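You operate a simulated robot arm through the tools that you are given. There is no shell and no other tool. Be economical: measure what you need, move in short steps, check, and stop when the job is done.

Carry out the task below with a simulated two-armed robot. There is one attempt and no reset: what you move stays moved.

TASK
Cart the oats sack from the cradle to the STORE mark.
Fine: it rides on the trolley; set the trolley brake there.

The check looks at the end state, three seconds after you hand in, the way a careful person would. Anything else that was tipped, shoved, dropped, spilled or broken makes it a failure.

THE ROBOT
Two 7-joint arms with two-finger parallel grippers on one trunk, on a base that drives. Base frame: it is fixed to the floor where the robot stands at the start and does not move with it; the origin is under the middle of the robot, x ahead of it, y to its left, z up; the surface under the hand at the start is at about z = 400. Readings come in mm, degrees, newtons and seconds.
The left shoulder is at the start at [50, 209, 1196], the right one opposite. With the tool pointing down near the work surface each hand reaches from about 100 to 660 mm from the robot's upright axis, wherever it stands, measured 20 degrees to its own side. Places, roughly: hoist cradle [800, 100, 400]; trolley [500, -500, 500]; trolley brake lever [200, -700, 700]; trolley deck [500, -400, 400]. Payload 4.4 kg a hand.
Tool frame (each hand has its own): the origin (TCP) lies between the finger pads and is the grasp point; the fingertips stand 23 mm ahead of it; z points along the fingers, y is the line along which they close. Largest opening 94 mm; finger width 38, thickness 10; the body of the gripper, 54 by 96 mm, starts 39 mm behind the TCP.
Orientation is that of the tool frame in the base frame, as a unit quaternion [w, x, y, z]. With the fingers straight down and closing along the base's y, the tool's x points along the base's -x, its y along +y and its z along -z.

THE INTERFACE
- The arms move only by the tool step_arm. It takes "left_increments", "right_increments" or both (then of equal length, played together; a hand with none holds still); each is a list that holds one entry, the list of rows, each a list of 7 numbers: the shift along the tool's x, y, z in mm, then the turn, a rotation vector about the tool's x, y, z in degrees, then the finger opening in mm, from 0 to 94. In form: [[[x, y, z, wx, wy, wz, claw], ...]]. A call has 1 to 8 rows; each row shifts and turns the commanded pose from where the row before left it, along the tool's axes as they then stand. Each row takes 0.2 s and may step no farther than 50 mm and 8.6 degrees from the row before; otherwise, or with a gripper value out of range, the whole call is refused. A pose out of reach is approached as far as the arm can. The call stops where the force on the tool passes 90 N (or 10 N more than at its start, if that is more) or the arm is blocked; 0.2 s more then pass. The fingers move at their own pace (about 108 mm/s each) and stop on an object; they squeeze with about 26 N. The grip force told is the motor's: it shows also when the fingers shut on nothing. Time passes only in rows, and 0.2 s behind the last, so rows that do not move let the fingers close. It gives the time, the measured TCP pose, the force on the tool (base axes), the opening and the grip force at its end, in the units of the frame above (readings bear some noise), with the torque about the TCP (base axes, N m) and any sound that the robot's microphone picked up, and new pictures: "views" is both (left out), scene, wrist or none (wrist: the cameras of the hands that moved).
- Cameras (640 x 400 px; columns grow to the right, rows downward): "scene" is now at [129.9, -50.4, 1350.8]; the picture's right is [-0.64, -0.77, 0.00], its down [-0.56, 0.46, -0.69] and it looks along [0.53, -0.44, -0.73] (base axes); focal length 214 px, centre (320, 200). "left" rides on the left gripper at [86, -16, -75] in its tool frame; the picture's right is [0.18, 0.98, 0.00], its down [-0.58, 0.11, -0.81] and it looks along [-0.79, 0.15, 0.59] (tool axes); focal length 243 px, centre (320, 200). "right" rides on the right gripper at [86, 16, -74] in its tool frame; the picture's right is [-0.18, 0.98, 0.00], its down [-0.58, -0.11, -0.81] and it looks along [-0.79, -0.15, 0.59] (tool axes); focal length 243 px, centre (320, 200).
- lift_body(by): slides the trunk up (or, below 0, down) by that many mm; the arms and the scene camera ride with it, the base frame stays. It gives what a move gives, with no picture.
- base_move(legs): drives the robot by 1 to 6 legs, each [ahead, left, turn to the left] in mm, mm and degrees, along the robot's own axes; the way and the turn of a leg run together, so that a leg with both is an arc; at most 1500 mm and 180 degrees a leg. The arms and the cameras ride along, it lands a little off, and it stops where it bumps. It gives what a move gives, and a new picture of the scene camera.
- turn_head(pan, tilt): turns the head with the scene camera to pan (to the left, within 80 degrees either way) and tilt (down, from -29 to 69), counted from straight ahead of the robot. It gives what a move gives, and a new picture of the scene camera.
- point_at(camera, pixels): for up to 12 pixels [column, row] of the newest picture of that camera ("zoom" is the newest enlarged one), the place [x, y, z] in the base frame of the surface seen there, good to about 2 mm. No time passes.
- inspect(camera, box): a new picture of the part [left, top, right, bottom] of that camera's present view, enlarged. No time passes.
- job_done(): hands the job in; it is judged then, once.

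Go step by step. Measure first, check grasps and placings, and put right what went wrong. The budget is 80 turns and 260 pictures, counting those below and the enlarged ones. Unless the task says otherwise, let go and move clear before handing in.

The tools are called after "Request:" as name(argument=value, ...) on one line, values as JSON. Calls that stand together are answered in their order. step_arm: Moves the arms, as the interface text tells. Its arguments: {"type":"object","properties":{"left_increments":{"type":"array"},"right_increments":{"type":"array"},"views":{"type":"string","enum":["both","scene","wrist","none"]}},"required":[]} The other tools are called the same way: lift_body (by) slides the trunk up or down; base_move (legs) drives the base; turn_head (pan, tilt) turns the head that bears the scene camera; point_at (camera, pixels) gives the place of the surface under pixels of a picture; inspect (camera, box) takes an enlarged picture of a part of a camera's view; job_done () hands the job in.

At the start:

```text
time: 0.0
left_position: [587.1, -87.8, 1069.7]
left_ee_rot: [0.001, -0.002, 1.0, 0.0]
left_contact_force: [-0.7, -0.5, 0.0]
left_wrist_torque: [0.02, -0.02, 0.0]
left_width: 94.4
left_finger_force: 0.0
right_position: [422.8, -549.0, 1071.4]
right_ee_rot: [-0.001, 0.0, 1.0, -0.001]
right_contact_force: [-0.4, 0.0, 0.1]
right_wrist_torque: [0.01, -0.01, 0.01]
right_width: 94.0
right_finger_force: 0.0
trunk travel left (down, up): [-275.0, 288.0]
robot x, y, heading: [-2.1, 0.4, 0.1]
head pan, tilt: [-39.5, 46.5]
```

scene: 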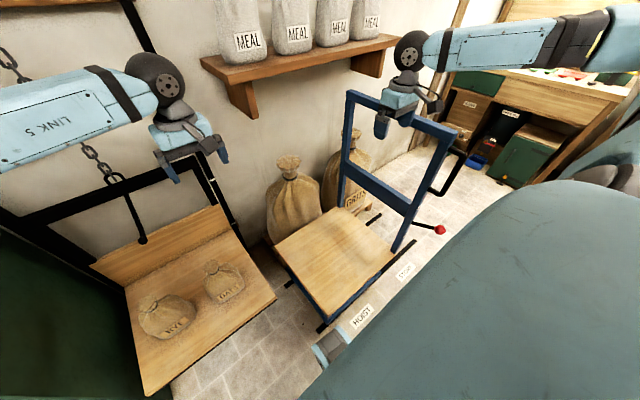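
right: 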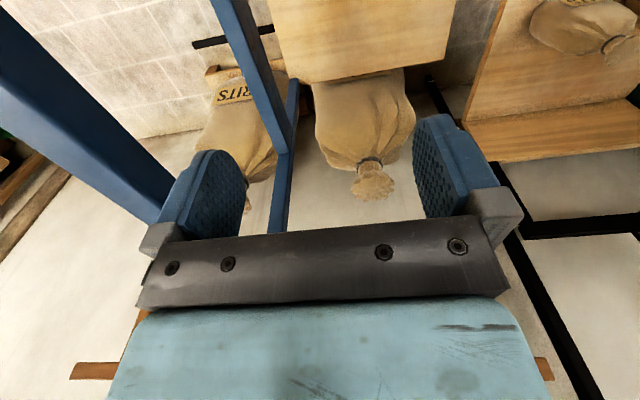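
left: 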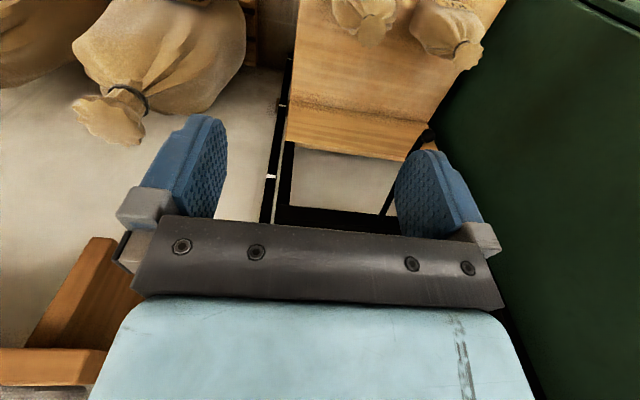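

The scene shows two sacks on the cradle, around (165,318) and (225,282), and the trolley at about (340,260). I'll enlarge both areas and measure them.

Request:
inspect(camera="scene", box=[90, 200, 290, 390])

Request:
inspect(camera="scene", box=[260, 80, 480, 370])

Request:
point_at(camera="scene", pixels=[[165, 300], [165, 320], [150, 300], [225, 268], [225, 285], [211, 266], [200, 320], [335, 260], [278, 250], [325, 315], [392, 255], [340, 210]])

Request:
point_at(camera="scene", pixels=[[440, 229], [415, 224], [350, 95], [455, 130], [400, 245], [408, 270], [362, 316], [430, 260], [455, 175], [380, 190], [130, 290], [275, 298]])

```text
2.11 times, centred on (190, 295) of scene
```

zoom: 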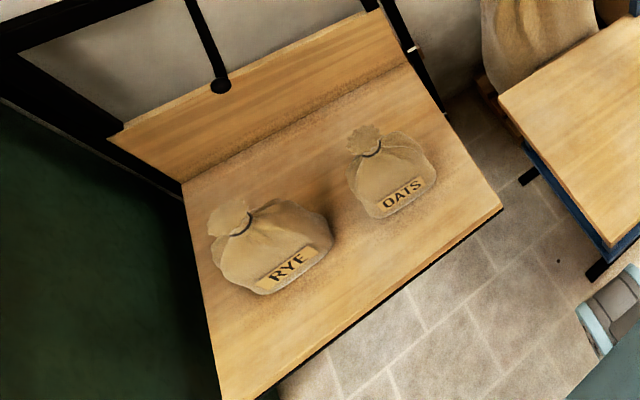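

```text
1.38 times, centred on (370, 225) of scene
```

zoom: 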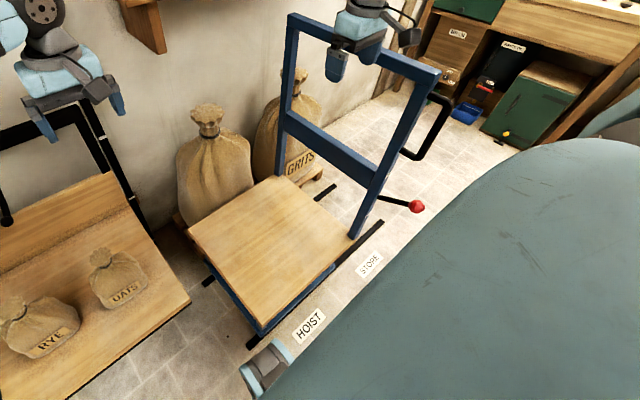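

```text
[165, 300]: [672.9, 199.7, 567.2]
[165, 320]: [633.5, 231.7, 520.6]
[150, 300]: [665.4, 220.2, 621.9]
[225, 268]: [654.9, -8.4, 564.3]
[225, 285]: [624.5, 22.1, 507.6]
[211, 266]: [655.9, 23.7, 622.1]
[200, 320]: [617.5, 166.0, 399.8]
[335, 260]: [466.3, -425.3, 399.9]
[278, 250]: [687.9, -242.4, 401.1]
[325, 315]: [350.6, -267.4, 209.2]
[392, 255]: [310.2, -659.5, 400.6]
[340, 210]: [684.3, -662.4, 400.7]
```

```text
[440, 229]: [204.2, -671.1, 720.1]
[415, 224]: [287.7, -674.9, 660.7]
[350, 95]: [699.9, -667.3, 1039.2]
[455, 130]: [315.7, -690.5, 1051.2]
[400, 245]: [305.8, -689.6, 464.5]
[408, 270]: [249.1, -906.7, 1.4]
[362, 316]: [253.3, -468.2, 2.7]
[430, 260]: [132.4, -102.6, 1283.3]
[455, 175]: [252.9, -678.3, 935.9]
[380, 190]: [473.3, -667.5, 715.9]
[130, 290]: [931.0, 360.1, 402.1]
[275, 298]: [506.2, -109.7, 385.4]
```

The OATS sack sits near (640, 15), with its tied neck at about z 600. The trolley is at HOIST, and STORE is about 440 mm further along -y. I'll turn the head to see the lane, lever and handle.

Request:
turn_head(pan=-75, tilt=40)

Request:
inspect(camera="left", box=[280, 0, 500, 140])

```text
time: 1.0
left_position: [586.0, -86.5, 1068.3]
left_ee_rot: [0.001, -0.001, 1.0, 0.0]
left_contact_force: [-0.7, 0.8, 0.2]
left_wrist_torque: [0.01, 0.0, -0.01]
left_width: 94.3
left_finger_force: 0.0
right_position: [423.2, -548.4, 1070.8]
right_ee_rot: [0.0, 0.0, 1.0, 0.0]
right_contact_force: [-0.2, -0.4, -0.2]
right_wrist_torque: [-0.04, 0.0, -0.02]
right_width: 94.2
right_finger_force: 0.1
trunk travel left (down, up): [-275.0, 288.0]
robot x, y, heading: [0.5, -2.1, 0.2]
head pan, tilt: [-75.0, 40.0]
```

scene: 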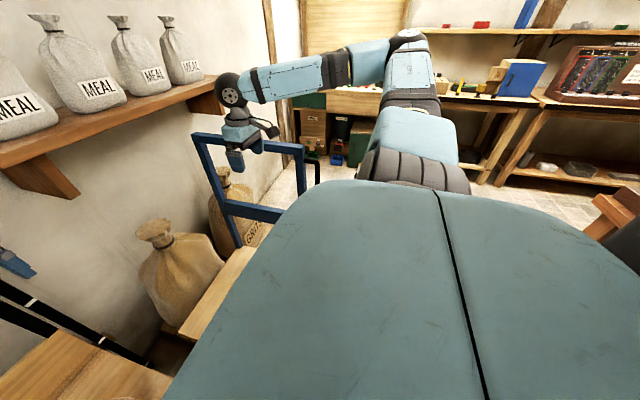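

```text
2.86 times, centred on (390, 70) of left
```

zoom: 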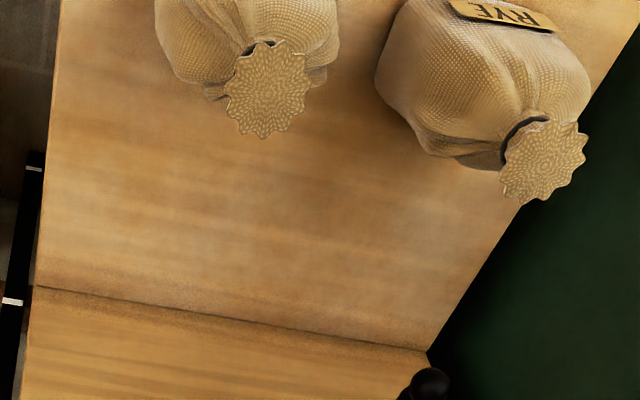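

The robot's own body hides the lane from here. I'll grasp first, so I'm turning the head back to the cradle to measure the neck.

Request:
turn_head(pan=-5, tilt=50)

Request:
inspect(camera="scene", box=[240, 140, 400, 240])

```text
time: 2.4
left_position: [586.5, -87.5, 1069.0]
left_ee_rot: [0.001, -0.001, 1.0, -0.001]
left_contact_force: [0.0, 0.4, 0.0]
left_wrist_torque: [-0.02, 0.03, -0.02]
left_width: 93.9
left_finger_force: 0.0
right_position: [423.9, -548.5, 1071.8]
right_ee_rot: [0.001, -0.001, 1.0, 0.0]
right_contact_force: [-0.5, 0.3, 0.1]
right_wrist_torque: [-0.02, -0.02, 0.0]
right_width: 94.1
right_finger_force: 0.0
trunk travel left (down, up): [-275.0, 288.0]
robot x, y, heading: [-0.7, -1.0, 0.1]
head pan, tilt: [-5.0, 50.0]
```

scene: 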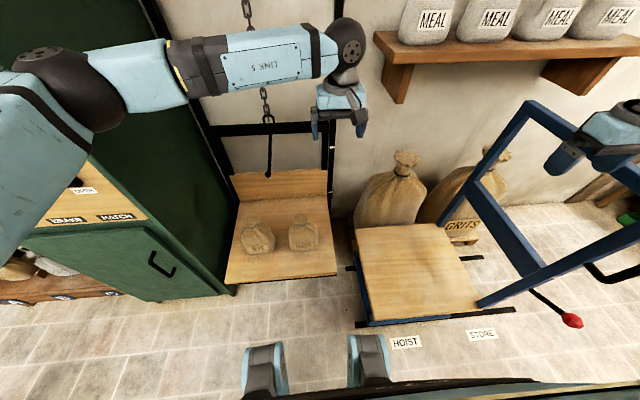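

```text
4.00 times, centred on (320, 190) of scene
```

zoom: 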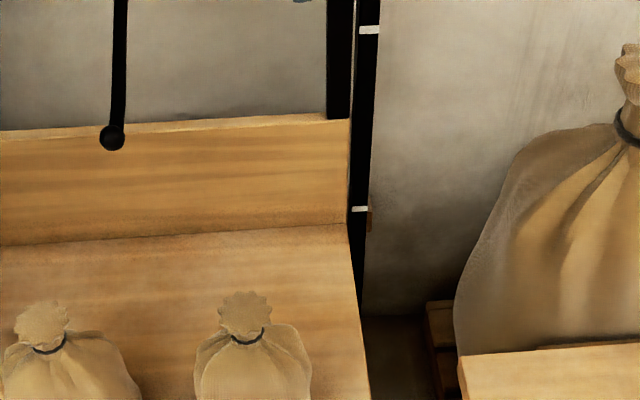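

Request:
inspect(camera="scene", box=[216, 200, 344, 280])

Request:
point_at(camera="scene", pixels=[[301, 224], [296, 225], [306, 225], [303, 228], [289, 240], [317, 240], [304, 249], [301, 217], [302, 214], [258, 226], [320, 280], [335, 225]])

Request:
point_at(camera="scene", pixels=[[573, 321], [545, 300], [590, 272], [403, 341], [482, 334], [355, 320], [515, 310], [358, 268], [364, 318], [480, 305], [482, 258], [530, 105]])

```text
5.00 times, centred on (280, 240) of scene
```

zoom: 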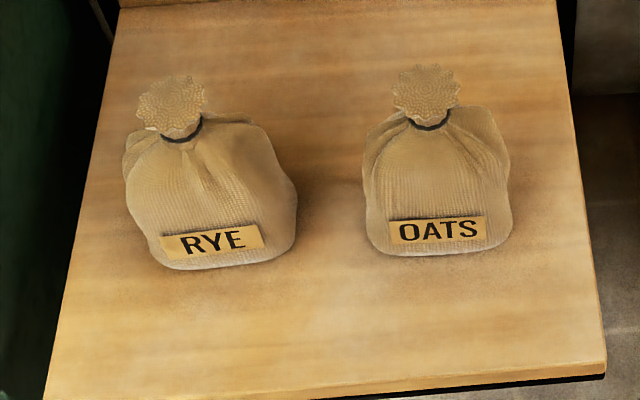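

```text
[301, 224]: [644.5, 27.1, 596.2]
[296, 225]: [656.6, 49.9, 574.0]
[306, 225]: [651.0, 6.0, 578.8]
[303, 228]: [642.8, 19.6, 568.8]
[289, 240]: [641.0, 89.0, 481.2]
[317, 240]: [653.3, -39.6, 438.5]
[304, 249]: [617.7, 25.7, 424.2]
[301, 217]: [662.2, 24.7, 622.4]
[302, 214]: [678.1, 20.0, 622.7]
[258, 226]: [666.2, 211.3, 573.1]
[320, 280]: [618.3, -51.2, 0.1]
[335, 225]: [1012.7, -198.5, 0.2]
```

```text
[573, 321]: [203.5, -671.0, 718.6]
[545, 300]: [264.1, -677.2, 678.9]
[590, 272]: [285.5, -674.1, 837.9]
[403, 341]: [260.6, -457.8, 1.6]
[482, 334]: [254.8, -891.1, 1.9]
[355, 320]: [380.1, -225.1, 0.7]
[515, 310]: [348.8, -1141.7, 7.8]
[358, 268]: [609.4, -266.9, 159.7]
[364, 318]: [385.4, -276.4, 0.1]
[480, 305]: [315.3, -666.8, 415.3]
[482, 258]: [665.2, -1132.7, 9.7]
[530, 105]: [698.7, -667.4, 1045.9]
```

I now have the OATS neck at about (663, 23), with the tie near z 572 and the tuft top at 622. The trolley runs on rails along y, from -225 to about -1140. I'll clear the left hand and bring the right hand over, since it reaches both the sack and the deck.

Request:
step_arm(left_increments=[[[27, 38, 0, 0, 0, 0, 94], [27, 38, 0, 0, 0, 0, 94], [27, 38, 0, 0, 0, 0, 94], [27, 38, 0, 0, 0, 0, 94], [27, 38, 0, 0, 0, 0, 94], [27, 38, 0, 0, 0, 0, 94], [27, 38, 0, 0, 0, 0, 94]]], right_increments=[[[-10, 40, 0, 0, 0, 0, 94], [-10, 40, 0, 0, 0, 0, 94], [-10, 40, 0, 0, 0, 0, 94], [-10, 40, 0, 0, 0, 0, 94], [-10, 40, 0, 0, 0, 0, 94], [-10, 40, 0, 0, 0, 0, 94], [-10, 40, 0, 0, 0, 0, 94]]], views="scene")

```text
time: 4.0
left_position: [395.6, 180.2, 1067.2]
left_ee_rot: [0.001, 0.0, 1.0, 0.0]
left_contact_force: [0.8, 0.6, 0.4]
left_wrist_torque: [-0.03, 0.03, -0.01]
left_width: 94.0
left_finger_force: 0.1
right_position: [489.7, -266.6, 1071.1]
right_ee_rot: [-0.001, -0.001, 1.0, 0.0]
right_contact_force: [-0.3, 2.3, -0.3]
right_wrist_torque: [-0.03, -0.01, 0.0]
right_width: 94.1
right_finger_force: 0.0
trunk travel left (down, up): [-275.0, 288.0]
robot x, y, heading: [-0.5, 3.8, 0.0]
head pan, tilt: [-5.0, 50.0]
```

scene: 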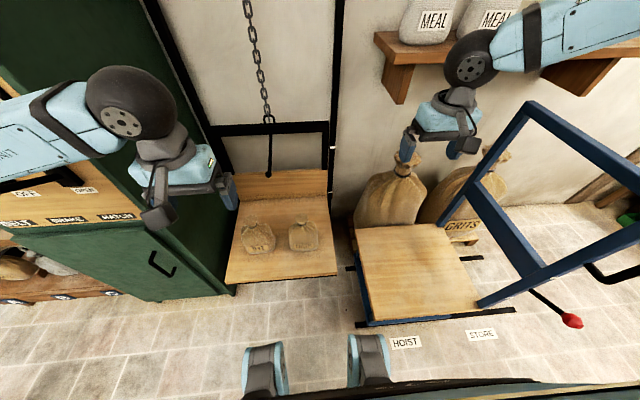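

The path is clear, so I'm bringing the right hand over the OATS neck.

Request:
step_arm(right_increments=[[[-22, 36, 20, 0, 0, 0, 94], [-22, 36, 20, 0, 0, 0, 94], [-22, 36, 20, 0, 0, 0, 94], [-22, 36, 20, 0, 0, 0, 94], [-22, 36, 20, 0, 0, 0, 94], [-22, 36, 20, 0, 0, 0, 94], [-21, 37, 20, 0, 0, 0, 94], [-21, 37, 20, 0, 0, 0, 94]]])

Request:
step_arm(right_increments=[[[0, 0, 45, 0, 0, 0, 94], [0, 0, 45, 0, 0, 0, 94], [0, 0, 45, 0, 0, 0, 94], [0, 0, 45, 0, 0, 0, 94], [0, 0, 30, 0, 0, 0, 94]]])

```text
time: 5.8
left_position: [396.4, 177.2, 1068.9]
left_ee_rot: [0.001, 0.0, 1.0, 0.0]
left_contact_force: [-1.1, 0.4, -1.1]
left_wrist_torque: [-0.03, 0.02, 0.01]
left_width: 94.0
left_finger_force: 0.0
right_position: [552.1, -171.0, 1016.1]
right_ee_rot: [0.0, -0.001, 1.0, 0.0]
right_contact_force: [-0.2, 0.6, -0.4]
right_wrist_torque: [-0.01, 0.02, 0.01]
right_width: 94.0
right_finger_force: 0.0
right hand out of reach, approached as far as the arm can: row 3, 4, 5, 6, 7, 8
trunk travel left (down, up): [-275.0, 288.0]
robot x, y, heading: [0.3, -1.6, 0.1]
head pan, tilt: [-5.0, 50.0]
```

scene: 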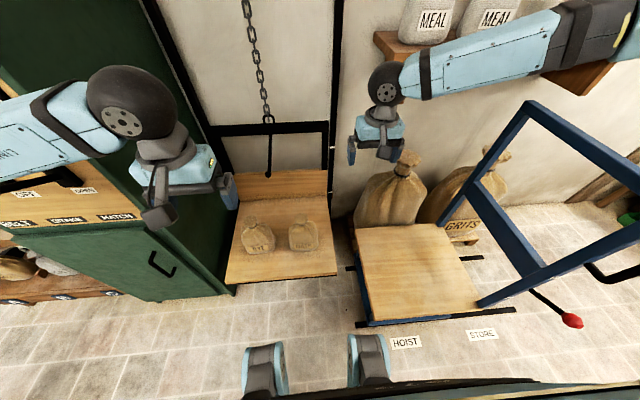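
right: 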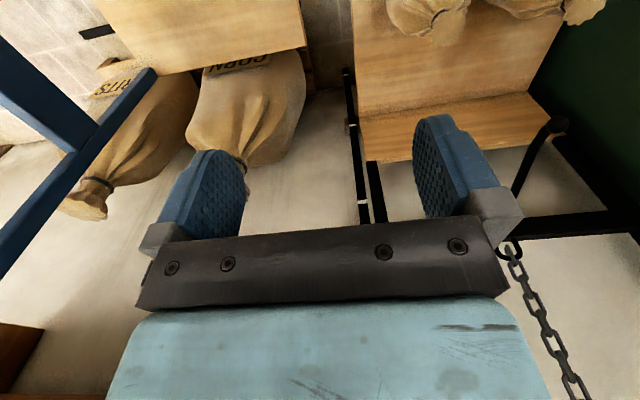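

```text
time: 7.0
left_position: [395.2, 176.9, 1067.2]
left_ee_rot: [0.0, -0.001, 1.0, 0.0]
left_contact_force: [0.6, -0.4, 0.0]
left_wrist_torque: [-0.03, 0.02, 0.02]
left_width: 93.9
left_finger_force: 0.0
right_position: [510.3, -254.2, 877.8]
right_ee_rot: [-0.001, 0.0, 1.0, 0.0]
right_contact_force: [-0.4, 0.2, 0.2]
right_wrist_torque: [-0.03, -0.01, -0.03]
right_width: 93.9
right_finger_force: 0.1
right hand out of reach, approached as far as the arm can: row 1, 2, 3, 4, 5
trunk travel left (down, up): [-275.0, 288.0]
robot x, y, heading: [1.8, 0.1, -0.1]
head pan, tilt: [-5.0, 50.0]
```

scene: 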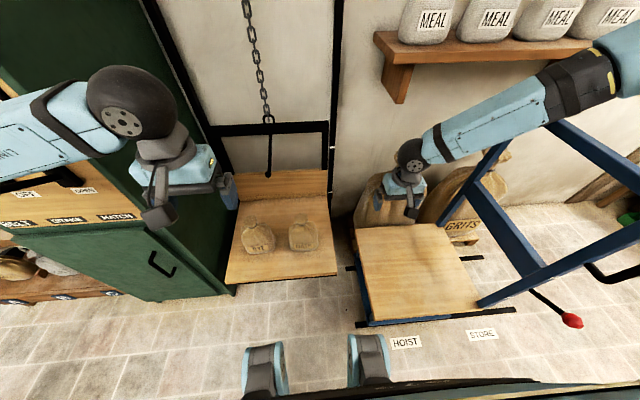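
right: 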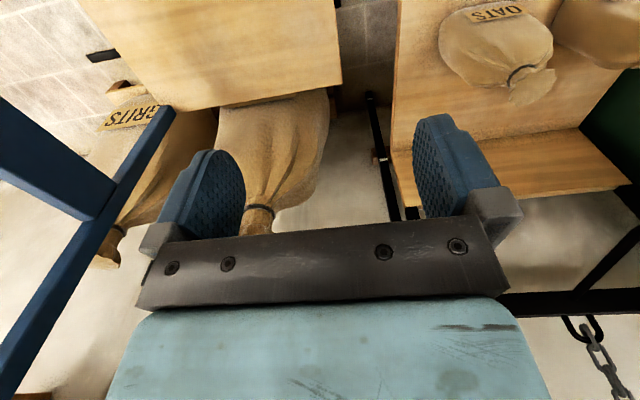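

The right arm can't reach that far across, so the base has to shift. I'll measure the feet, the cabinet and the floor on the left before driving.

Request:
point_at(camera="scene", pixels=[[265, 350], [365, 345], [285, 385], [230, 290], [160, 300], [125, 300], [160, 262], [60, 220], [240, 310], [100, 340], [385, 365], [20, 300]])

Request:
turn_head(pan=60, tilt=50)

```text
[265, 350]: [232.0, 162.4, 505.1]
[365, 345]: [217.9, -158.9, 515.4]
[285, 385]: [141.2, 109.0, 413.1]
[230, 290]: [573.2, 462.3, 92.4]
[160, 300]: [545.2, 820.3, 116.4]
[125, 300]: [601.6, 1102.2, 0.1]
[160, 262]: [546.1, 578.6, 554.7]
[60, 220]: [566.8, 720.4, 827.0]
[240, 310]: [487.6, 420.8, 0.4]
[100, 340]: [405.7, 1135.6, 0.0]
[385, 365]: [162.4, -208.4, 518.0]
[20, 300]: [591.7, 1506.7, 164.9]
```

```text
time: 8.4
left_position: [396.4, 177.1, 1067.9]
left_ee_rot: [0.001, -0.001, 1.0, 0.0]
left_contact_force: [0.4, -0.1, -0.2]
left_wrist_torque: [0.0, -0.02, -0.01]
left_width: 93.8
left_finger_force: 0.1
right_position: [510.3, -253.0, 876.6]
right_ee_rot: [0.0, 0.0, 1.0, 0.0]
right_contact_force: [0.0, -0.3, -0.4]
right_wrist_torque: [-0.01, -0.02, 0.01]
right_width: 94.0
right_finger_force: 0.0
trunk travel left (down, up): [-275.0, 288.0]
robot x, y, heading: [-4.0, -2.7, 0.4]
head pan, tilt: [60.0, 50.0]
```

scene: 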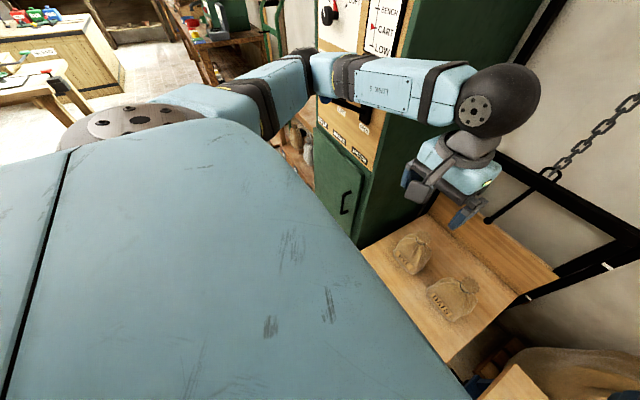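

The cabinet front is at x 545 from y 460 outward, and the robot's front is at x of about 230. I'll tuck the left hand in, then drive 80 ahead and 240 left so OATS falls in the right hand's good zone.

Request:
step_arm(left_increments=[[[40, 0, 0, 0, 0, 0, 94], [40, 0, 0, 0, 0, 0, 94], [40, 0, 0, 0, 0, 0, 94]]], views="none")

Request:
base_move(legs=[[80, 240, 0]])

Request:
turn_head(pan=-5, tilt=50)

```text
time: 9.2
left_position: [314.8, 166.2, 1070.6]
left_ee_rot: [-0.001, -0.001, 1.0, 0.001]
left_contact_force: [-0.6, 0.6, 0.9]
left_wrist_torque: [-0.02, 0.02, -0.02]
left_width: 94.0
left_finger_force: 0.0
left hand out of reach, approached as far as the arm can: row 3
right_position: [510.1, -254.7, 876.8]
right_ee_rot: [0.0, 0.0, 1.0, 0.001]
right_contact_force: [-0.3, -0.3, -0.3]
right_wrist_torque: [0.02, 0.01, -0.01]
right_width: 94.0
right_finger_force: 0.1
trunk travel left (down, up): [-275.0, 288.0]
robot x, y, heading: [-2.4, 0.8, -0.1]
head pan, tilt: [60.0, 50.0]
```

```text
time: 11.0
left_position: [344.1, 266.2, 1081.5]
left_ee_rot: [0.005, 0.014, 1.0, 0.007]
left_contact_force: [-0.8, 0.3, 0.2]
left_wrist_torque: [-0.01, -0.04, -0.03]
left_width: 93.9
left_finger_force: 0.1
right_position: [540.6, -143.5, 878.8]
right_ee_rot: [0.007, 0.003, 1.0, 0.012]
right_contact_force: [-0.6, -0.6, -0.5]
right_wrist_torque: [-0.01, -0.02, -0.01]
right_width: 94.0
right_finger_force: 0.0
trunk travel left (down, up): [-275.0, 288.0]
robot x, y, heading: [36.0, 124.9, -0.2]
head pan, tilt: [60.0, 50.0]
stopped in leg 1: the robot was blocked; the commanded pose is now the measured one
```

scene: 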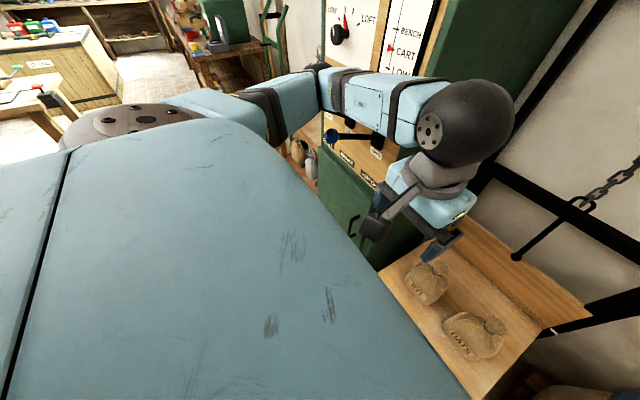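

```text
time: 12.4
left_position: [345.3, 266.4, 1080.4]
left_ee_rot: [0.004, 0.013, 1.0, 0.009]
left_contact_force: [-0.3, 0.1, 0.2]
left_wrist_torque: [0.0, 0.02, 0.0]
left_width: 93.9
left_finger_force: 0.1
right_position: [543.4, -142.3, 875.8]
right_ee_rot: [0.006, 0.003, 1.0, 0.013]
right_contact_force: [-0.8, 0.7, 0.4]
right_wrist_torque: [0.03, 0.01, 0.0]
right_width: 94.0
right_finger_force: 0.0
trunk travel left (down, up): [-275.0, 288.0]
robot x, y, heading: [43.2, 126.9, -0.4]
head pan, tilt: [-5.0, 50.0]
```

scene: 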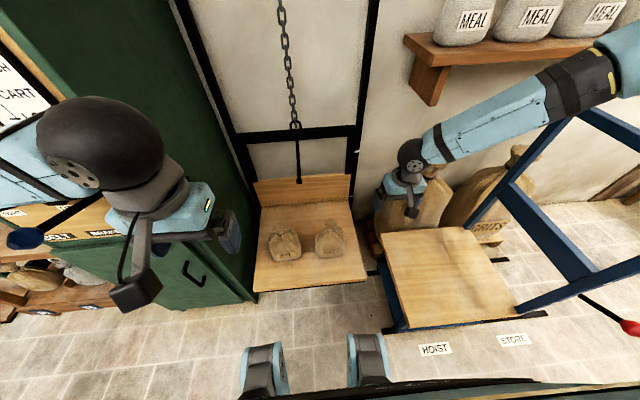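

The drive was blocked at about y 127, most likely by the left forearm near the control panel. I'll look closely at the lever with the blue knob at (25,240).

Request:
turn_head(pan=50, tilt=30)

Request:
inspect(camera="scene", box=[200, 80, 520, 280])

```text
time: 13.6
left_position: [345.6, 267.0, 1079.6]
left_ee_rot: [0.004, 0.013, 1.0, 0.009]
left_contact_force: [0.2, -0.6, -0.4]
left_wrist_torque: [0.0, 0.03, 0.04]
left_width: 93.8
left_finger_force: 0.1
right_position: [542.5, -143.1, 877.1]
right_ee_rot: [0.006, 0.003, 1.0, 0.013]
right_contact_force: [0.0, -0.6, 0.0]
right_wrist_torque: [0.0, 0.0, -0.01]
right_width: 93.9
right_finger_force: 0.1
trunk travel left (down, up): [-275.0, 288.0]
robot x, y, heading: [40.8, 127.2, -0.5]
head pan, tilt: [50.0, 30.0]
```

scene: 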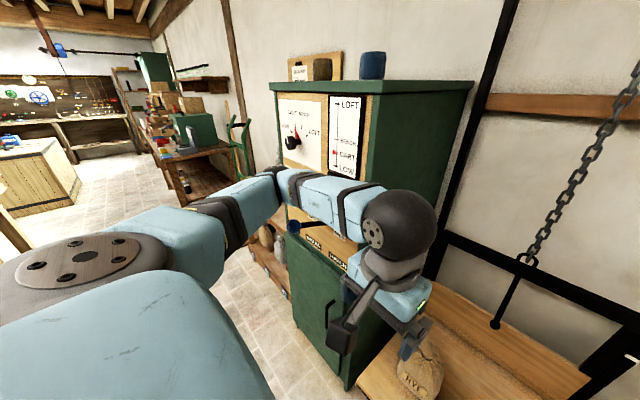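

```text
2.00 times, centred on (360, 180) of scene
```

zoom: 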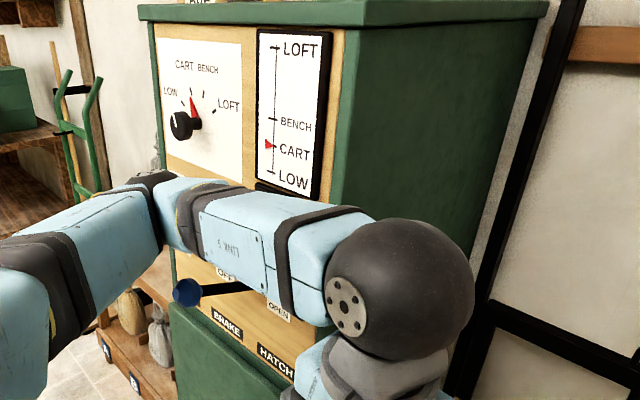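

The left forearm is pressed against the panel area next to the BRAKE/HATCH levers. I'll back off a little to the right, then test the right arm's reach from there.

Request:
base_move(legs=[[-15, -45, 0]])

Request:
step_arm(right_increments=[[[-15, 35, 0, 0, 0, 0, 94], [-15, 35, 0, 0, 0, 0, 94], [-15, 35, 10, 0, 0, 0, 94], [-15, 35, 20, 0, 0, 0, 94]]], views="none")

Request:
inspect(camera="scene", box=[200, 80, 520, 280])

```text
time: 14.7
left_position: [341.4, 244.3, 1073.1]
left_ee_rot: [-0.003, 0.01, 1.0, -0.003]
left_contact_force: [-0.7, 0.1, 0.3]
left_wrist_torque: [0.02, 0.01, 0.02]
left_width: 94.1
left_finger_force: 0.0
right_position: [535.4, -171.6, 875.9]
right_ee_rot: [0.0, 0.004, 1.0, 0.0]
right_contact_force: [-0.1, -0.2, -0.3]
right_wrist_torque: [0.0, 0.02, -0.03]
right_width: 93.7
right_finger_force: 0.1
trunk travel left (down, up): [-275.0, 288.0]
robot x, y, heading: [28.9, 86.5, -0.3]
head pan, tilt: [50.0, 30.0]
```

scene: 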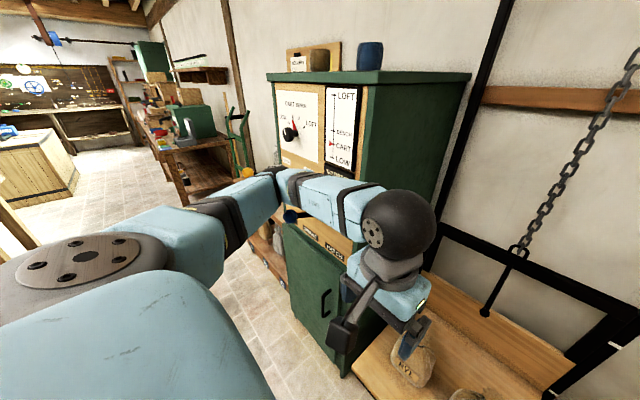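

```text
time: 15.7
left_position: [340.4, 245.0, 1071.4]
left_ee_rot: [-0.002, 0.009, 1.0, -0.004]
left_contact_force: [-0.4, -0.1, -0.5]
left_wrist_torque: [0.01, -0.01, -0.01]
left_width: 93.8
left_finger_force: 0.1
right_position: [548.9, -129.6, 927.6]
right_ee_rot: [0.0, 0.003, 1.0, 0.0]
right_contact_force: [0.0, 0.5, 0.4]
right_wrist_torque: [-0.05, -0.01, 0.02]
right_width: 94.2
right_finger_force: 0.1
right hand out of reach, approached as far as the arm can: row 1, 2, 3, 4
trunk travel left (down, up): [-275.0, 288.0]
robot x, y, heading: [27.8, 88.3, -0.0]
head pan, tilt: [50.0, 30.0]
```

```text
2.00 times, centred on (360, 180) of scene
```

zoom: 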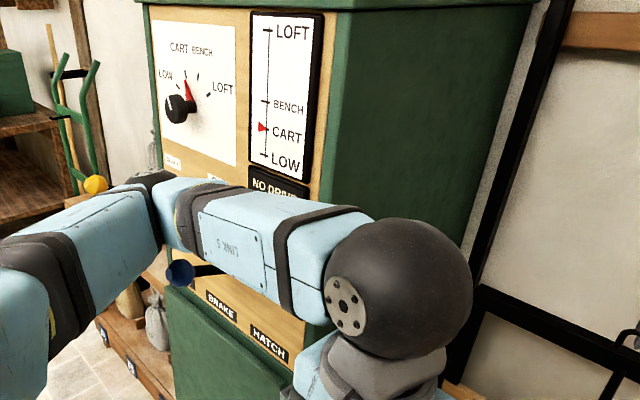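

The right arm stays limited on this side. I'll switch to the left arm by raising and tucking the right hand, then driving to about y -200, where OATS lies in the left hand's good zone.

Request:
step_arm(right_increments=[[[25, -20, -37, 0, 0, 0, 94], [25, -20, -37, 0, 0, 0, 94], [25, -20, -37, 0, 0, 0, 94], [25, -20, -37, 0, 0, 0, 94], [25, -20, -37, 0, 0, 0, 94], [25, -20, -37, 0, 0, 0, 94]]], views="none")

Request:
base_move(legs=[[0, -100, 0]])

Request:
turn_head(pan=-35, tilt=40)

```text
time: 17.1
left_position: [338.6, 243.8, 1072.5]
left_ee_rot: [-0.002, 0.012, 1.0, -0.003]
left_contact_force: [0.6, 0.9, 0.4]
left_wrist_torque: [0.03, -0.03, 0.02]
left_width: 94.1
left_finger_force: 0.0
right_position: [398.1, -253.5, 1151.3]
right_ee_rot: [0.001, 0.003, 1.0, 0.001]
right_contact_force: [-0.6, 0.3, 0.5]
right_wrist_torque: [-0.02, 0.0, 0.05]
right_width: 94.3
right_finger_force: 0.1
trunk travel left (down, up): [-275.0, 288.0]
robot x, y, heading: [25.9, 84.6, -0.2]
head pan, tilt: [50.0, 30.0]
```

```text
time: 18.6
left_position: [339.3, 143.8, 1070.9]
left_ee_rot: [-0.003, 0.01, 1.0, -0.003]
left_contact_force: [0.0, 0.5, -0.3]
left_wrist_torque: [-0.04, -0.05, 0.0]
left_width: 93.9
left_finger_force: 0.2
right_position: [401.2, -353.5, 1150.4]
right_ee_rot: [0.0, 0.003, 1.0, -0.001]
right_contact_force: [0.1, -0.9, 0.0]
right_wrist_torque: [-0.03, -0.01, 0.02]
right_width: 93.9
right_finger_force: 0.2
trunk travel left (down, up): [-275.0, 288.0]
robot x, y, heading: [28.3, -14.1, -0.4]
head pan, tilt: [50.0, 30.0]
```

scene: 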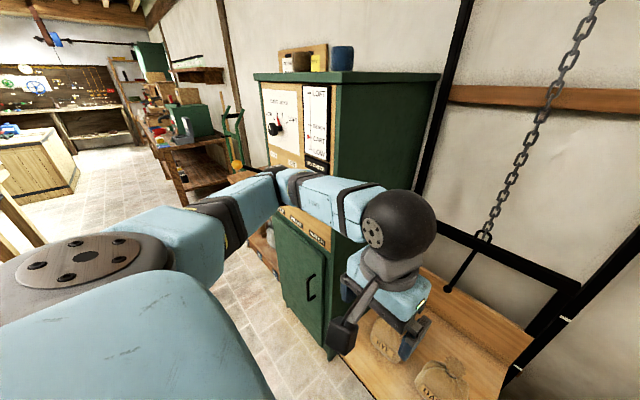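

```text
time: 20.2
left_position: [339.5, 144.0, 1071.3]
left_ee_rot: [-0.003, 0.01, 1.0, -0.003]
left_contact_force: [-0.6, 0.3, 0.4]
left_wrist_torque: [-0.03, 0.0, -0.01]
left_width: 93.7
left_finger_force: 0.1
right_position: [400.9, -352.0, 1150.8]
right_ee_rot: [0.0, 0.002, 1.0, 0.0]
right_contact_force: [-0.5, 0.6, -0.2]
right_wrist_torque: [-0.02, -0.02, -0.02]
right_width: 94.1
right_finger_force: 0.0
trunk travel left (down, up): [-275.0, 288.0]
robot x, y, heading: [27.6, -14.3, -0.6]
head pan, tilt: [-35.0, 40.0]
```

scene: 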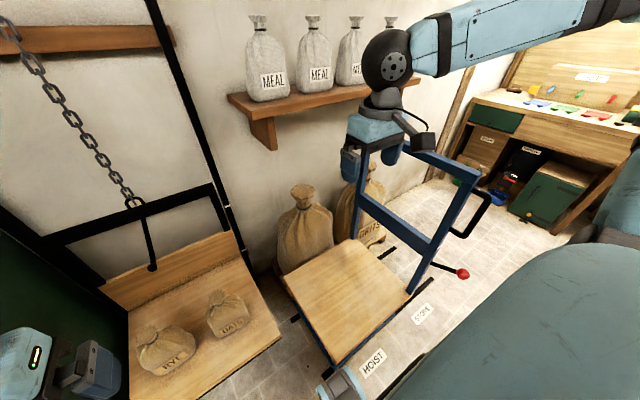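

The right forearm stays high. I'll measure its height against the frame top before driving further right.

Request:
point_at(camera="scene", pixels=[[390, 75], [450, 65], [500, 50], [590, 20], [630, 10], [410, 145], [484, 205], [465, 235], [462, 273], [602, 240], [340, 390], [325, 370]])

```text
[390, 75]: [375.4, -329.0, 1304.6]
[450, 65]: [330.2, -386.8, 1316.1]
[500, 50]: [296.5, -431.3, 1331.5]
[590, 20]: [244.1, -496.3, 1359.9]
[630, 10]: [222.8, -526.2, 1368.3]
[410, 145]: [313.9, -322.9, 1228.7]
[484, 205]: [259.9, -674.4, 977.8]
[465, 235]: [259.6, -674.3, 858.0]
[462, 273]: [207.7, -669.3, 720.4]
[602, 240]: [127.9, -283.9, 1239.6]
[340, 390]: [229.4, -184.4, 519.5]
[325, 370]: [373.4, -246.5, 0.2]
```

The forearm is at z 1300 and above, well over the frame top. I'll drive 190 to the right.

Request:
base_move(legs=[[0, -190, 0]])

Request:
turn_head(pan=10, tilt=45)

```text
time: 21.4
left_position: [336.4, 115.0, 1072.1]
left_ee_rot: [-0.003, 0.007, 1.0, -0.003]
left_contact_force: [0.3, 0.4, -0.6]
left_wrist_torque: [0.01, 0.0, -0.01]
left_width: 94.2
left_finger_force: 0.1
right_position: [401.5, -380.7, 1150.1]
right_ee_rot: [0.0, -0.001, 1.0, 0.002]
right_contact_force: [0.0, 0.3, -0.4]
right_wrist_torque: [0.0, -0.01, 0.0]
right_width: 93.9
right_finger_force: 0.1
trunk travel left (down, up): [-275.0, 288.0]
robot x, y, heading: [24.4, -46.9, -0.0]
head pan, tilt: [-35.0, 40.0]
stopped in leg 1: the robot was blocked; the commanded pose is now the measured one
```

scene: 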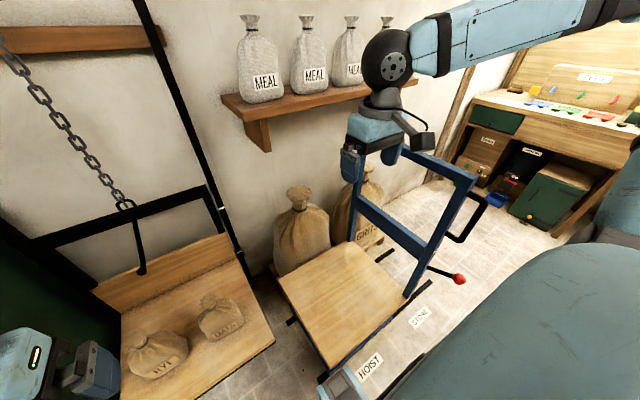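

```text
time: 22.5
left_position: [336.7, 116.6, 1071.7]
left_ee_rot: [-0.002, 0.007, 1.0, -0.003]
left_contact_force: [-0.4, 0.3, 0.4]
left_wrist_torque: [-0.02, -0.01, 0.01]
left_width: 94.1
left_finger_force: 0.0
right_position: [400.8, -380.0, 1151.1]
right_ee_rot: [0.0, -0.001, 1.0, 0.0]
right_contact_force: [-0.8, 0.0, 0.1]
right_wrist_torque: [-0.02, -0.04, 0.01]
right_width: 94.1
right_finger_force: 0.0
trunk travel left (down, up): [-275.0, 288.0]
robot x, y, heading: [24.3, -48.6, -0.0]
head pan, tilt: [10.0, 45.0]
```

scene: 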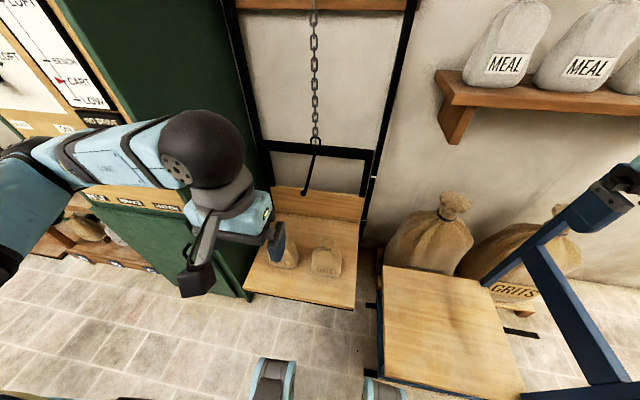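

The drive was blocked after only 33 mm, so the base probably met the rail or trolley side. I'll check whether anything moved.

Request:
turn_head(pan=-30, tilt=62)

```text
time: 23.6
left_position: [336.6, 115.5, 1072.2]
left_ee_rot: [-0.003, 0.007, 1.0, -0.003]
left_contact_force: [-1.0, 0.3, -0.1]
left_wrist_torque: [0.0, 0.02, -0.02]
left_width: 94.2
left_finger_force: 0.1
right_position: [400.8, -381.1, 1150.5]
right_ee_rot: [0.0, -0.001, 1.0, 0.0]
right_contact_force: [-1.6, -0.6, -0.3]
right_wrist_torque: [0.0, 0.0, 0.02]
right_width: 93.9
right_finger_force: 0.0
trunk travel left (down, up): [-275.0, 288.0]
robot x, y, heading: [26.0, -42.4, 0.2]
head pan, tilt: [-30.0, 62.0]
```

scene: 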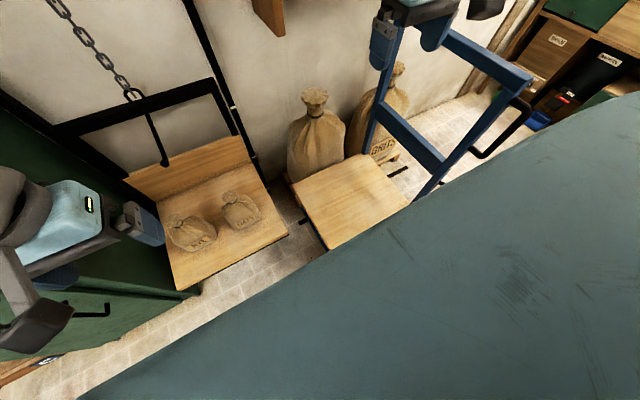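

Nothing looks displaced. I'll back off 110 mm to clear the trolley side and then go right.

Request:
base_move(legs=[[-110, 0, 0], [0, -160, 0]])

Request:
turn_head(pan=-20, tilt=48)

```text
time: 26.4
left_position: [227.2, -39.8, 1071.4]
left_ee_rot: [-0.002, 0.004, 1.0, -0.004]
left_contact_force: [-0.2, 0.3, 0.3]
left_wrist_torque: [-0.03, 0.02, 0.02]
left_width: 94.3
left_finger_force: 0.1
right_position: [295.1, -535.6, 1149.9]
right_ee_rot: [0.0, -0.005, 1.0, 0.0]
right_contact_force: [0.1, 0.2, -0.8]
right_wrist_torque: [0.0, -0.01, 0.02]
right_width: 94.2
right_finger_force: 0.0
trunk travel left (down, up): [-275.0, 288.0]
robot x, y, heading: [-83.2, -202.0, 0.5]
head pan, tilt: [-30.0, 62.0]
```

scene: 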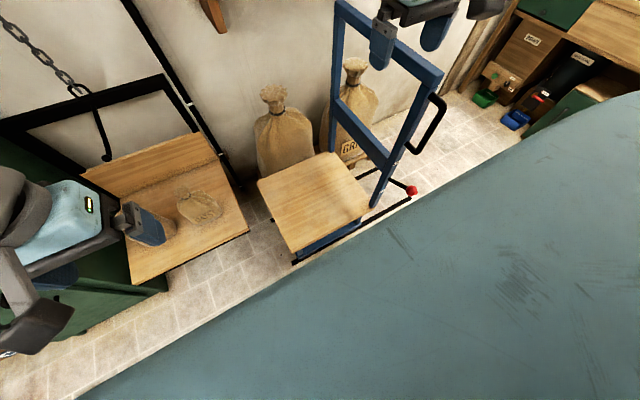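

```text
time: 27.2
left_position: [227.0, -40.1, 1071.2]
left_ee_rot: [-0.003, 0.003, 1.0, -0.004]
left_contact_force: [0.1, 0.1, 0.0]
left_wrist_torque: [0.01, -0.04, -0.01]
left_width: 93.9
left_finger_force: 0.1
right_position: [294.8, -534.7, 1149.7]
right_ee_rot: [0.0, -0.004, 1.0, 0.0]
right_contact_force: [-0.2, -0.8, -0.1]
right_wrist_torque: [-0.01, -0.03, 0.0]
right_width: 94.2
right_finger_force: 0.0
trunk travel left (down, up): [-275.0, 288.0]
robot x, y, heading: [-82.8, -205.3, 0.8]
head pan, tilt: [-20.0, 48.0]
```

scene: 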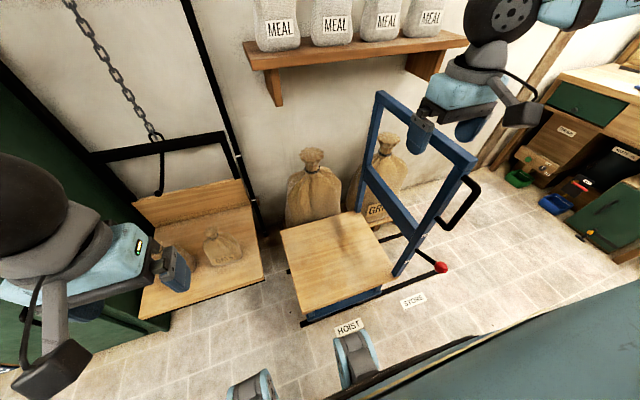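

That got through. I'll return to about (20, -20), ahead of the cradle and clear of the trolley, turned slightly right so OATS is on the left arm's side.

Request:
base_move(legs=[[0, 200, 0], [105, 0, 0], [0, 0, -12]])

Request:
turn_head(pan=7, tilt=50)

```text
time: 31.1
left_position: [355.4, 96.7, 1073.0]
left_ee_rot: [-0.003, 0.105, 0.994, -0.004]
left_contact_force: [0.0, 0.6, 0.2]
left_wrist_torque: [0.01, 0.02, -0.01]
left_width: 94.3
left_finger_force: 0.0
right_position: [320.7, -401.7, 1150.9]
right_ee_rot: [-0.001, 0.098, 0.995, 0.0]
right_contact_force: [0.4, -0.6, 0.3]
right_wrist_torque: [0.0, 0.01, -0.01]
right_width: 94.3
right_finger_force: 0.0
trunk travel left (down, up): [-275.0, 288.0]
robot x, y, heading: [16.9, 2.6, -11.3]
head pan, tilt: [-20.0, 48.0]
```

scene: 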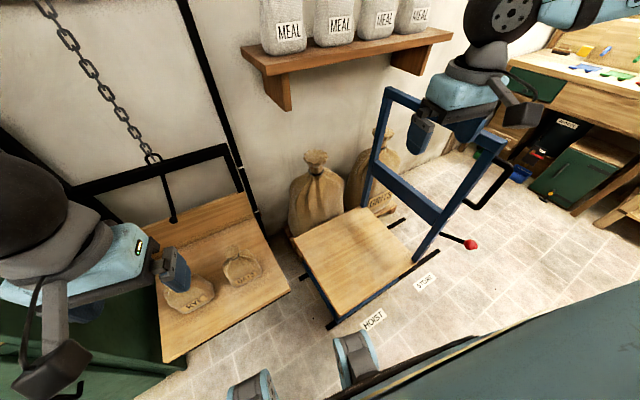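

```text
time: 32.0
left_position: [355.3, 98.7, 1071.5]
left_ee_rot: [-0.003, 0.106, 0.994, -0.003]
left_contact_force: [1.0, -0.2, 0.7]
left_wrist_torque: [-0.01, 0.02, 0.0]
left_width: 94.1
left_finger_force: 0.1
right_position: [319.5, -402.5, 1151.0]
right_ee_rot: [0.0, 0.098, 0.995, 0.0]
right_contact_force: [-0.2, -0.5, 0.0]
right_wrist_torque: [0.02, 0.0, 0.0]
right_width: 93.8
right_finger_force: 0.1
trunk travel left (down, up): [-275.0, 288.0]
robot x, y, heading: [18.1, 5.2, -11.2]
head pan, tilt: [7.0, 50.0]
```

scene: 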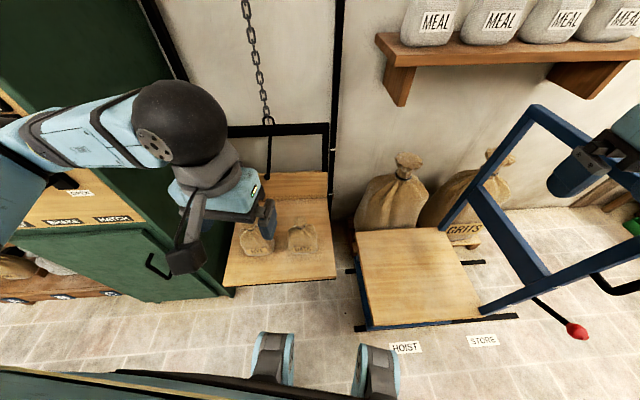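

OATS is straight ahead of the left hand, about 317 mm along -x of the tool. I'm extending forward and down.

Request:
step_arm(left_increments=[[[-40, -1, 25, 0, 0, 0, 94], [-40, -1, 25, 0, 0, 0, 94], [-40, -1, 25, 0, 0, 0, 94], [-40, -1, 25, 0, 0, 0, 94], [-40, -1, 25, 0, 0, 0, 94], [-40, -1, 25, 0, 0, 0, 94], [-40, -1, 25, 0, 0, 0, 94], [-37, -2, 25, 0, 0, 0, 94]]], views="none")

Request:
step_arm(left_increments=[[[0, 0, 45, 0, 0, 0, 94], [0, 0, 45, 0, 0, 0, 94], [0, 0, 45, 0, 0, 0, 94], [0, 0, 45, 0, 0, 0, 94]]])

```text
time: 33.8
left_position: [663.3, 22.0, 871.7]
left_ee_rot: [-0.003, 0.105, 0.994, -0.002]
left_contact_force: [0.8, 0.4, -0.1]
left_wrist_torque: [-0.03, -0.02, 0.02]
left_width: 94.0
left_finger_force: 0.0
right_position: [321.5, -401.9, 1150.4]
right_ee_rot: [-0.001, 0.098, 0.995, 0.0]
right_contact_force: [0.1, -0.3, 0.6]
right_wrist_torque: [0.05, 0.03, 0.0]
right_width: 94.1
right_finger_force: 0.1
trunk travel left (down, up): [-275.0, 288.0]
robot x, y, heading: [17.1, -2.2, -11.4]
head pan, tilt: [7.0, 50.0]
```

```text
time: 34.8
left_position: [662.2, 23.4, 690.9]
left_ee_rot: [-0.003, 0.106, 0.994, -0.003]
left_contact_force: [-0.3, 0.1, 0.6]
left_wrist_torque: [0.0, -0.03, 0.01]
left_width: 93.9
left_finger_force: 0.1
right_position: [320.8, -401.7, 1150.6]
right_ee_rot: [0.0, 0.097, 0.995, 0.0]
right_contact_force: [0.6, -0.6, 0.4]
right_wrist_torque: [0.0, -0.02, 0.03]
right_width: 94.1
right_finger_force: 0.0
trunk travel left (down, up): [-275.0, 288.0]
robot x, y, heading: [14.8, -2.0, -11.5]
head pan, tilt: [7.0, 50.0]
```

scene: 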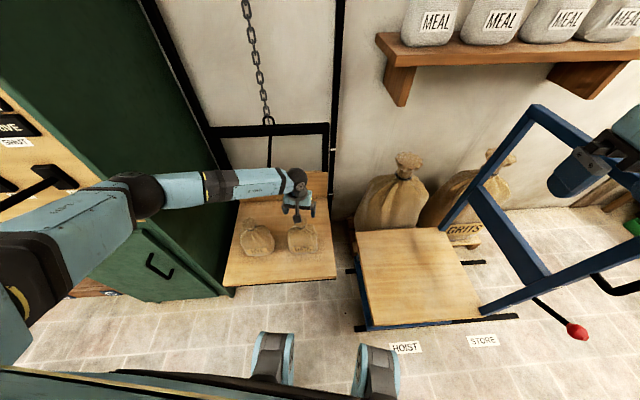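
left: 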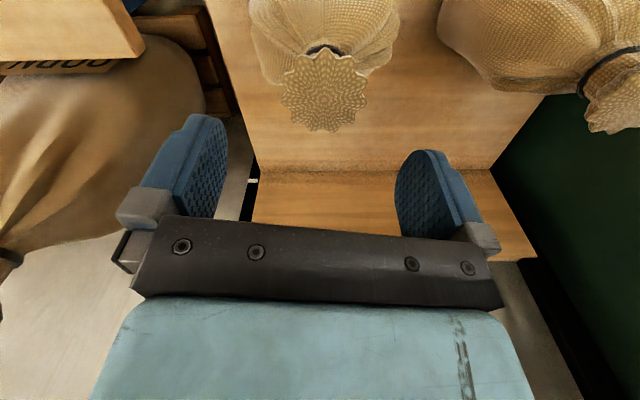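

The arm reaches well. I'll check the tuft position using the wrist camera.

Request:
point_at(camera="left", pixels=[[325, 92], [290, 92], [360, 92], [325, 60], [325, 128], [325, 50], [310, 48], [345, 48]])

```text
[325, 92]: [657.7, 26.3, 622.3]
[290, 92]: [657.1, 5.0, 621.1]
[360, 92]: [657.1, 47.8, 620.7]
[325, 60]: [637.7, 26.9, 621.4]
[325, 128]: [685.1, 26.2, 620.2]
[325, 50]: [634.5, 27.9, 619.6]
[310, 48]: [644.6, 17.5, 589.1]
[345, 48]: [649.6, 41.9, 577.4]
```

The tuft centre is at (660, 26), about 55 wide. I'm descending to z 590 and closing on the neck.

Request:
step_arm(left_increments=[[[1, 3, 40, 0, 0, 0, 94], [0, 0, 40, 0, 0, 0, 94], [0, 0, 21, 0, 0, 0, 94], [0, 0, 0, 0, 0, 0, 0], [0, 0, 0, 0, 0, 0, 0], [0, 0, 0, 0, 0, 0, 0]]])

```text
time: 36.2
left_position: [662.1, 25.1, 600.3]
left_ee_rot: [0.004, 0.105, 0.994, -0.006]
left_contact_force: [-16.9, 9.9, 80.5]
left_wrist_torque: [-4.17, 3.3, -0.55]
left_width: 93.1
left_finger_force: 26.0
right_position: [314.6, -401.5, 1153.9]
right_ee_rot: [0.006, 0.098, 0.995, 0.0]
right_contact_force: [-0.4, 0.0, -0.4]
right_wrist_torque: [-0.01, 0.01, 0.01]
right_width: 94.0
right_finger_force: 0.0
trunk travel left (down, up): [-275.0, 288.0]
robot x, y, heading: [14.9, 5.9, -11.4]
head pan, tilt: [7.0, 50.0]
```

scene: 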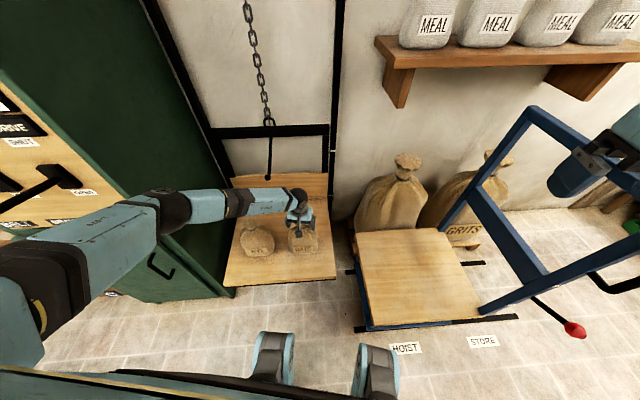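
left: 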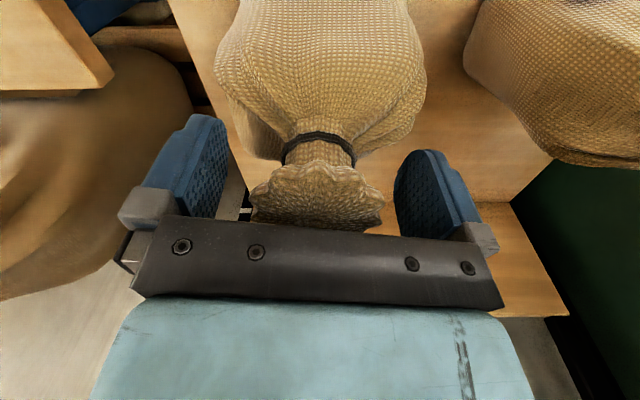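

Contact came at z 600, where the palm met the tuft. I'll rise 8 mm to unload and close there.

Request:
step_arm(left_increments=[[[0, 0, -8, 0, 0, 0, 94], [0, 0, 0, 0, 0, 0, 0], [0, 0, 0, 0, 0, 0, 0], [0, 0, 0, 0, 0, 0, 0]]])

```text
time: 37.2
left_position: [662.6, 26.6, 600.6]
left_ee_rot: [0.0, 0.105, 0.995, -0.002]
left_contact_force: [6.9, 2.2, 31.7]
left_wrist_torque: [-1.82, 0.49, 0.51]
left_width: 91.9
left_finger_force: 26.2
right_position: [318.7, -401.6, 1152.9]
right_ee_rot: [0.001, 0.097, 0.995, -0.001]
right_contact_force: [0.4, 0.9, 0.6]
right_wrist_torque: [-0.03, 0.02, -0.02]
right_width: 93.8
right_finger_force: 0.1
trunk travel left (down, up): [-275.0, 288.0]
robot x, y, heading: [14.5, 0.1, -11.1]
head pan, tilt: [7.0, 50.0]
```

scene: 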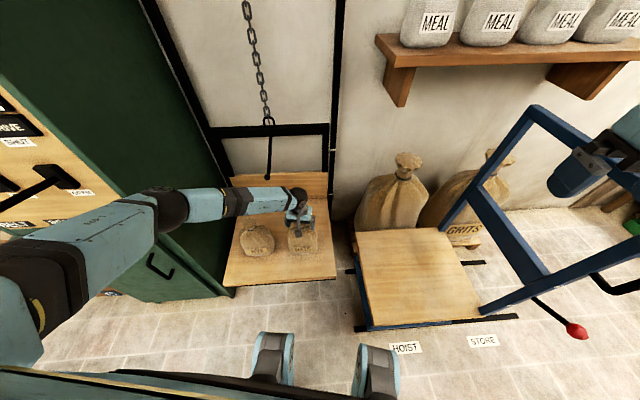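
left: 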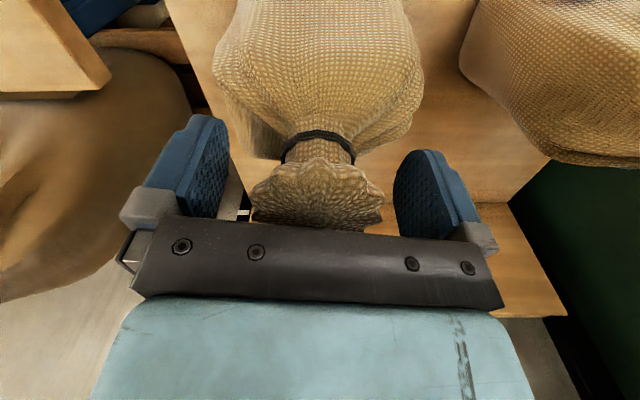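

The fingers are held at 92 mm with 32 N still pushing up, so the tips seem to sit on the sack's shoulder. I'll rise until unloaded, then close.

Request:
step_arm(left_increments=[[[0, 0, -6, 0, 0, 0, 94], [0, 0, -6, 0, 0, 0, 94], [0, 0, 0, 0, 0, 0, 94], [0, 0, 0, 0, 0, 0, 0], [0, 0, 0, 0, 0, 0, 0], [0, 0, 0, 0, 0, 0, 0]]], views="wrist")

```text
time: 38.6
left_position: [660.2, 26.7, 609.1]
left_ee_rot: [-0.004, 0.105, 0.994, -0.003]
left_contact_force: [-1.8, 2.8, -0.6]
left_wrist_torque: [0.43, 0.12, 0.01]
left_width: 51.2
left_finger_force: 25.5
right_position: [322.1, -402.1, 1151.1]
right_ee_rot: [0.0, 0.098, 0.995, 0.0]
right_contact_force: [0.3, -0.3, 0.4]
right_wrist_torque: [0.02, -0.04, 0.01]
right_width: 94.0
right_finger_force: 0.0
trunk travel left (down, up): [-275.0, 288.0]
robot x, y, heading: [17.9, 0.8, -11.3]
head pan, tilt: [7.0, 50.0]
```

left: 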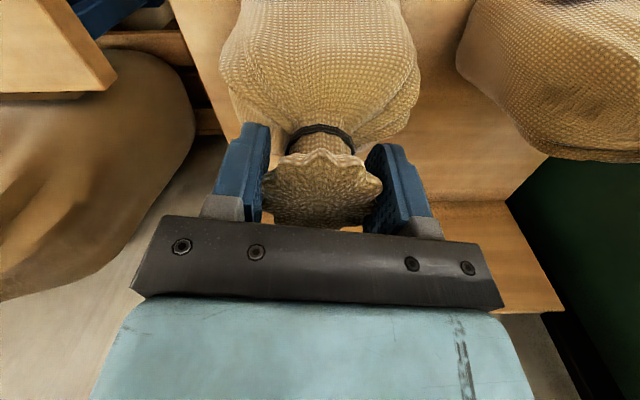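

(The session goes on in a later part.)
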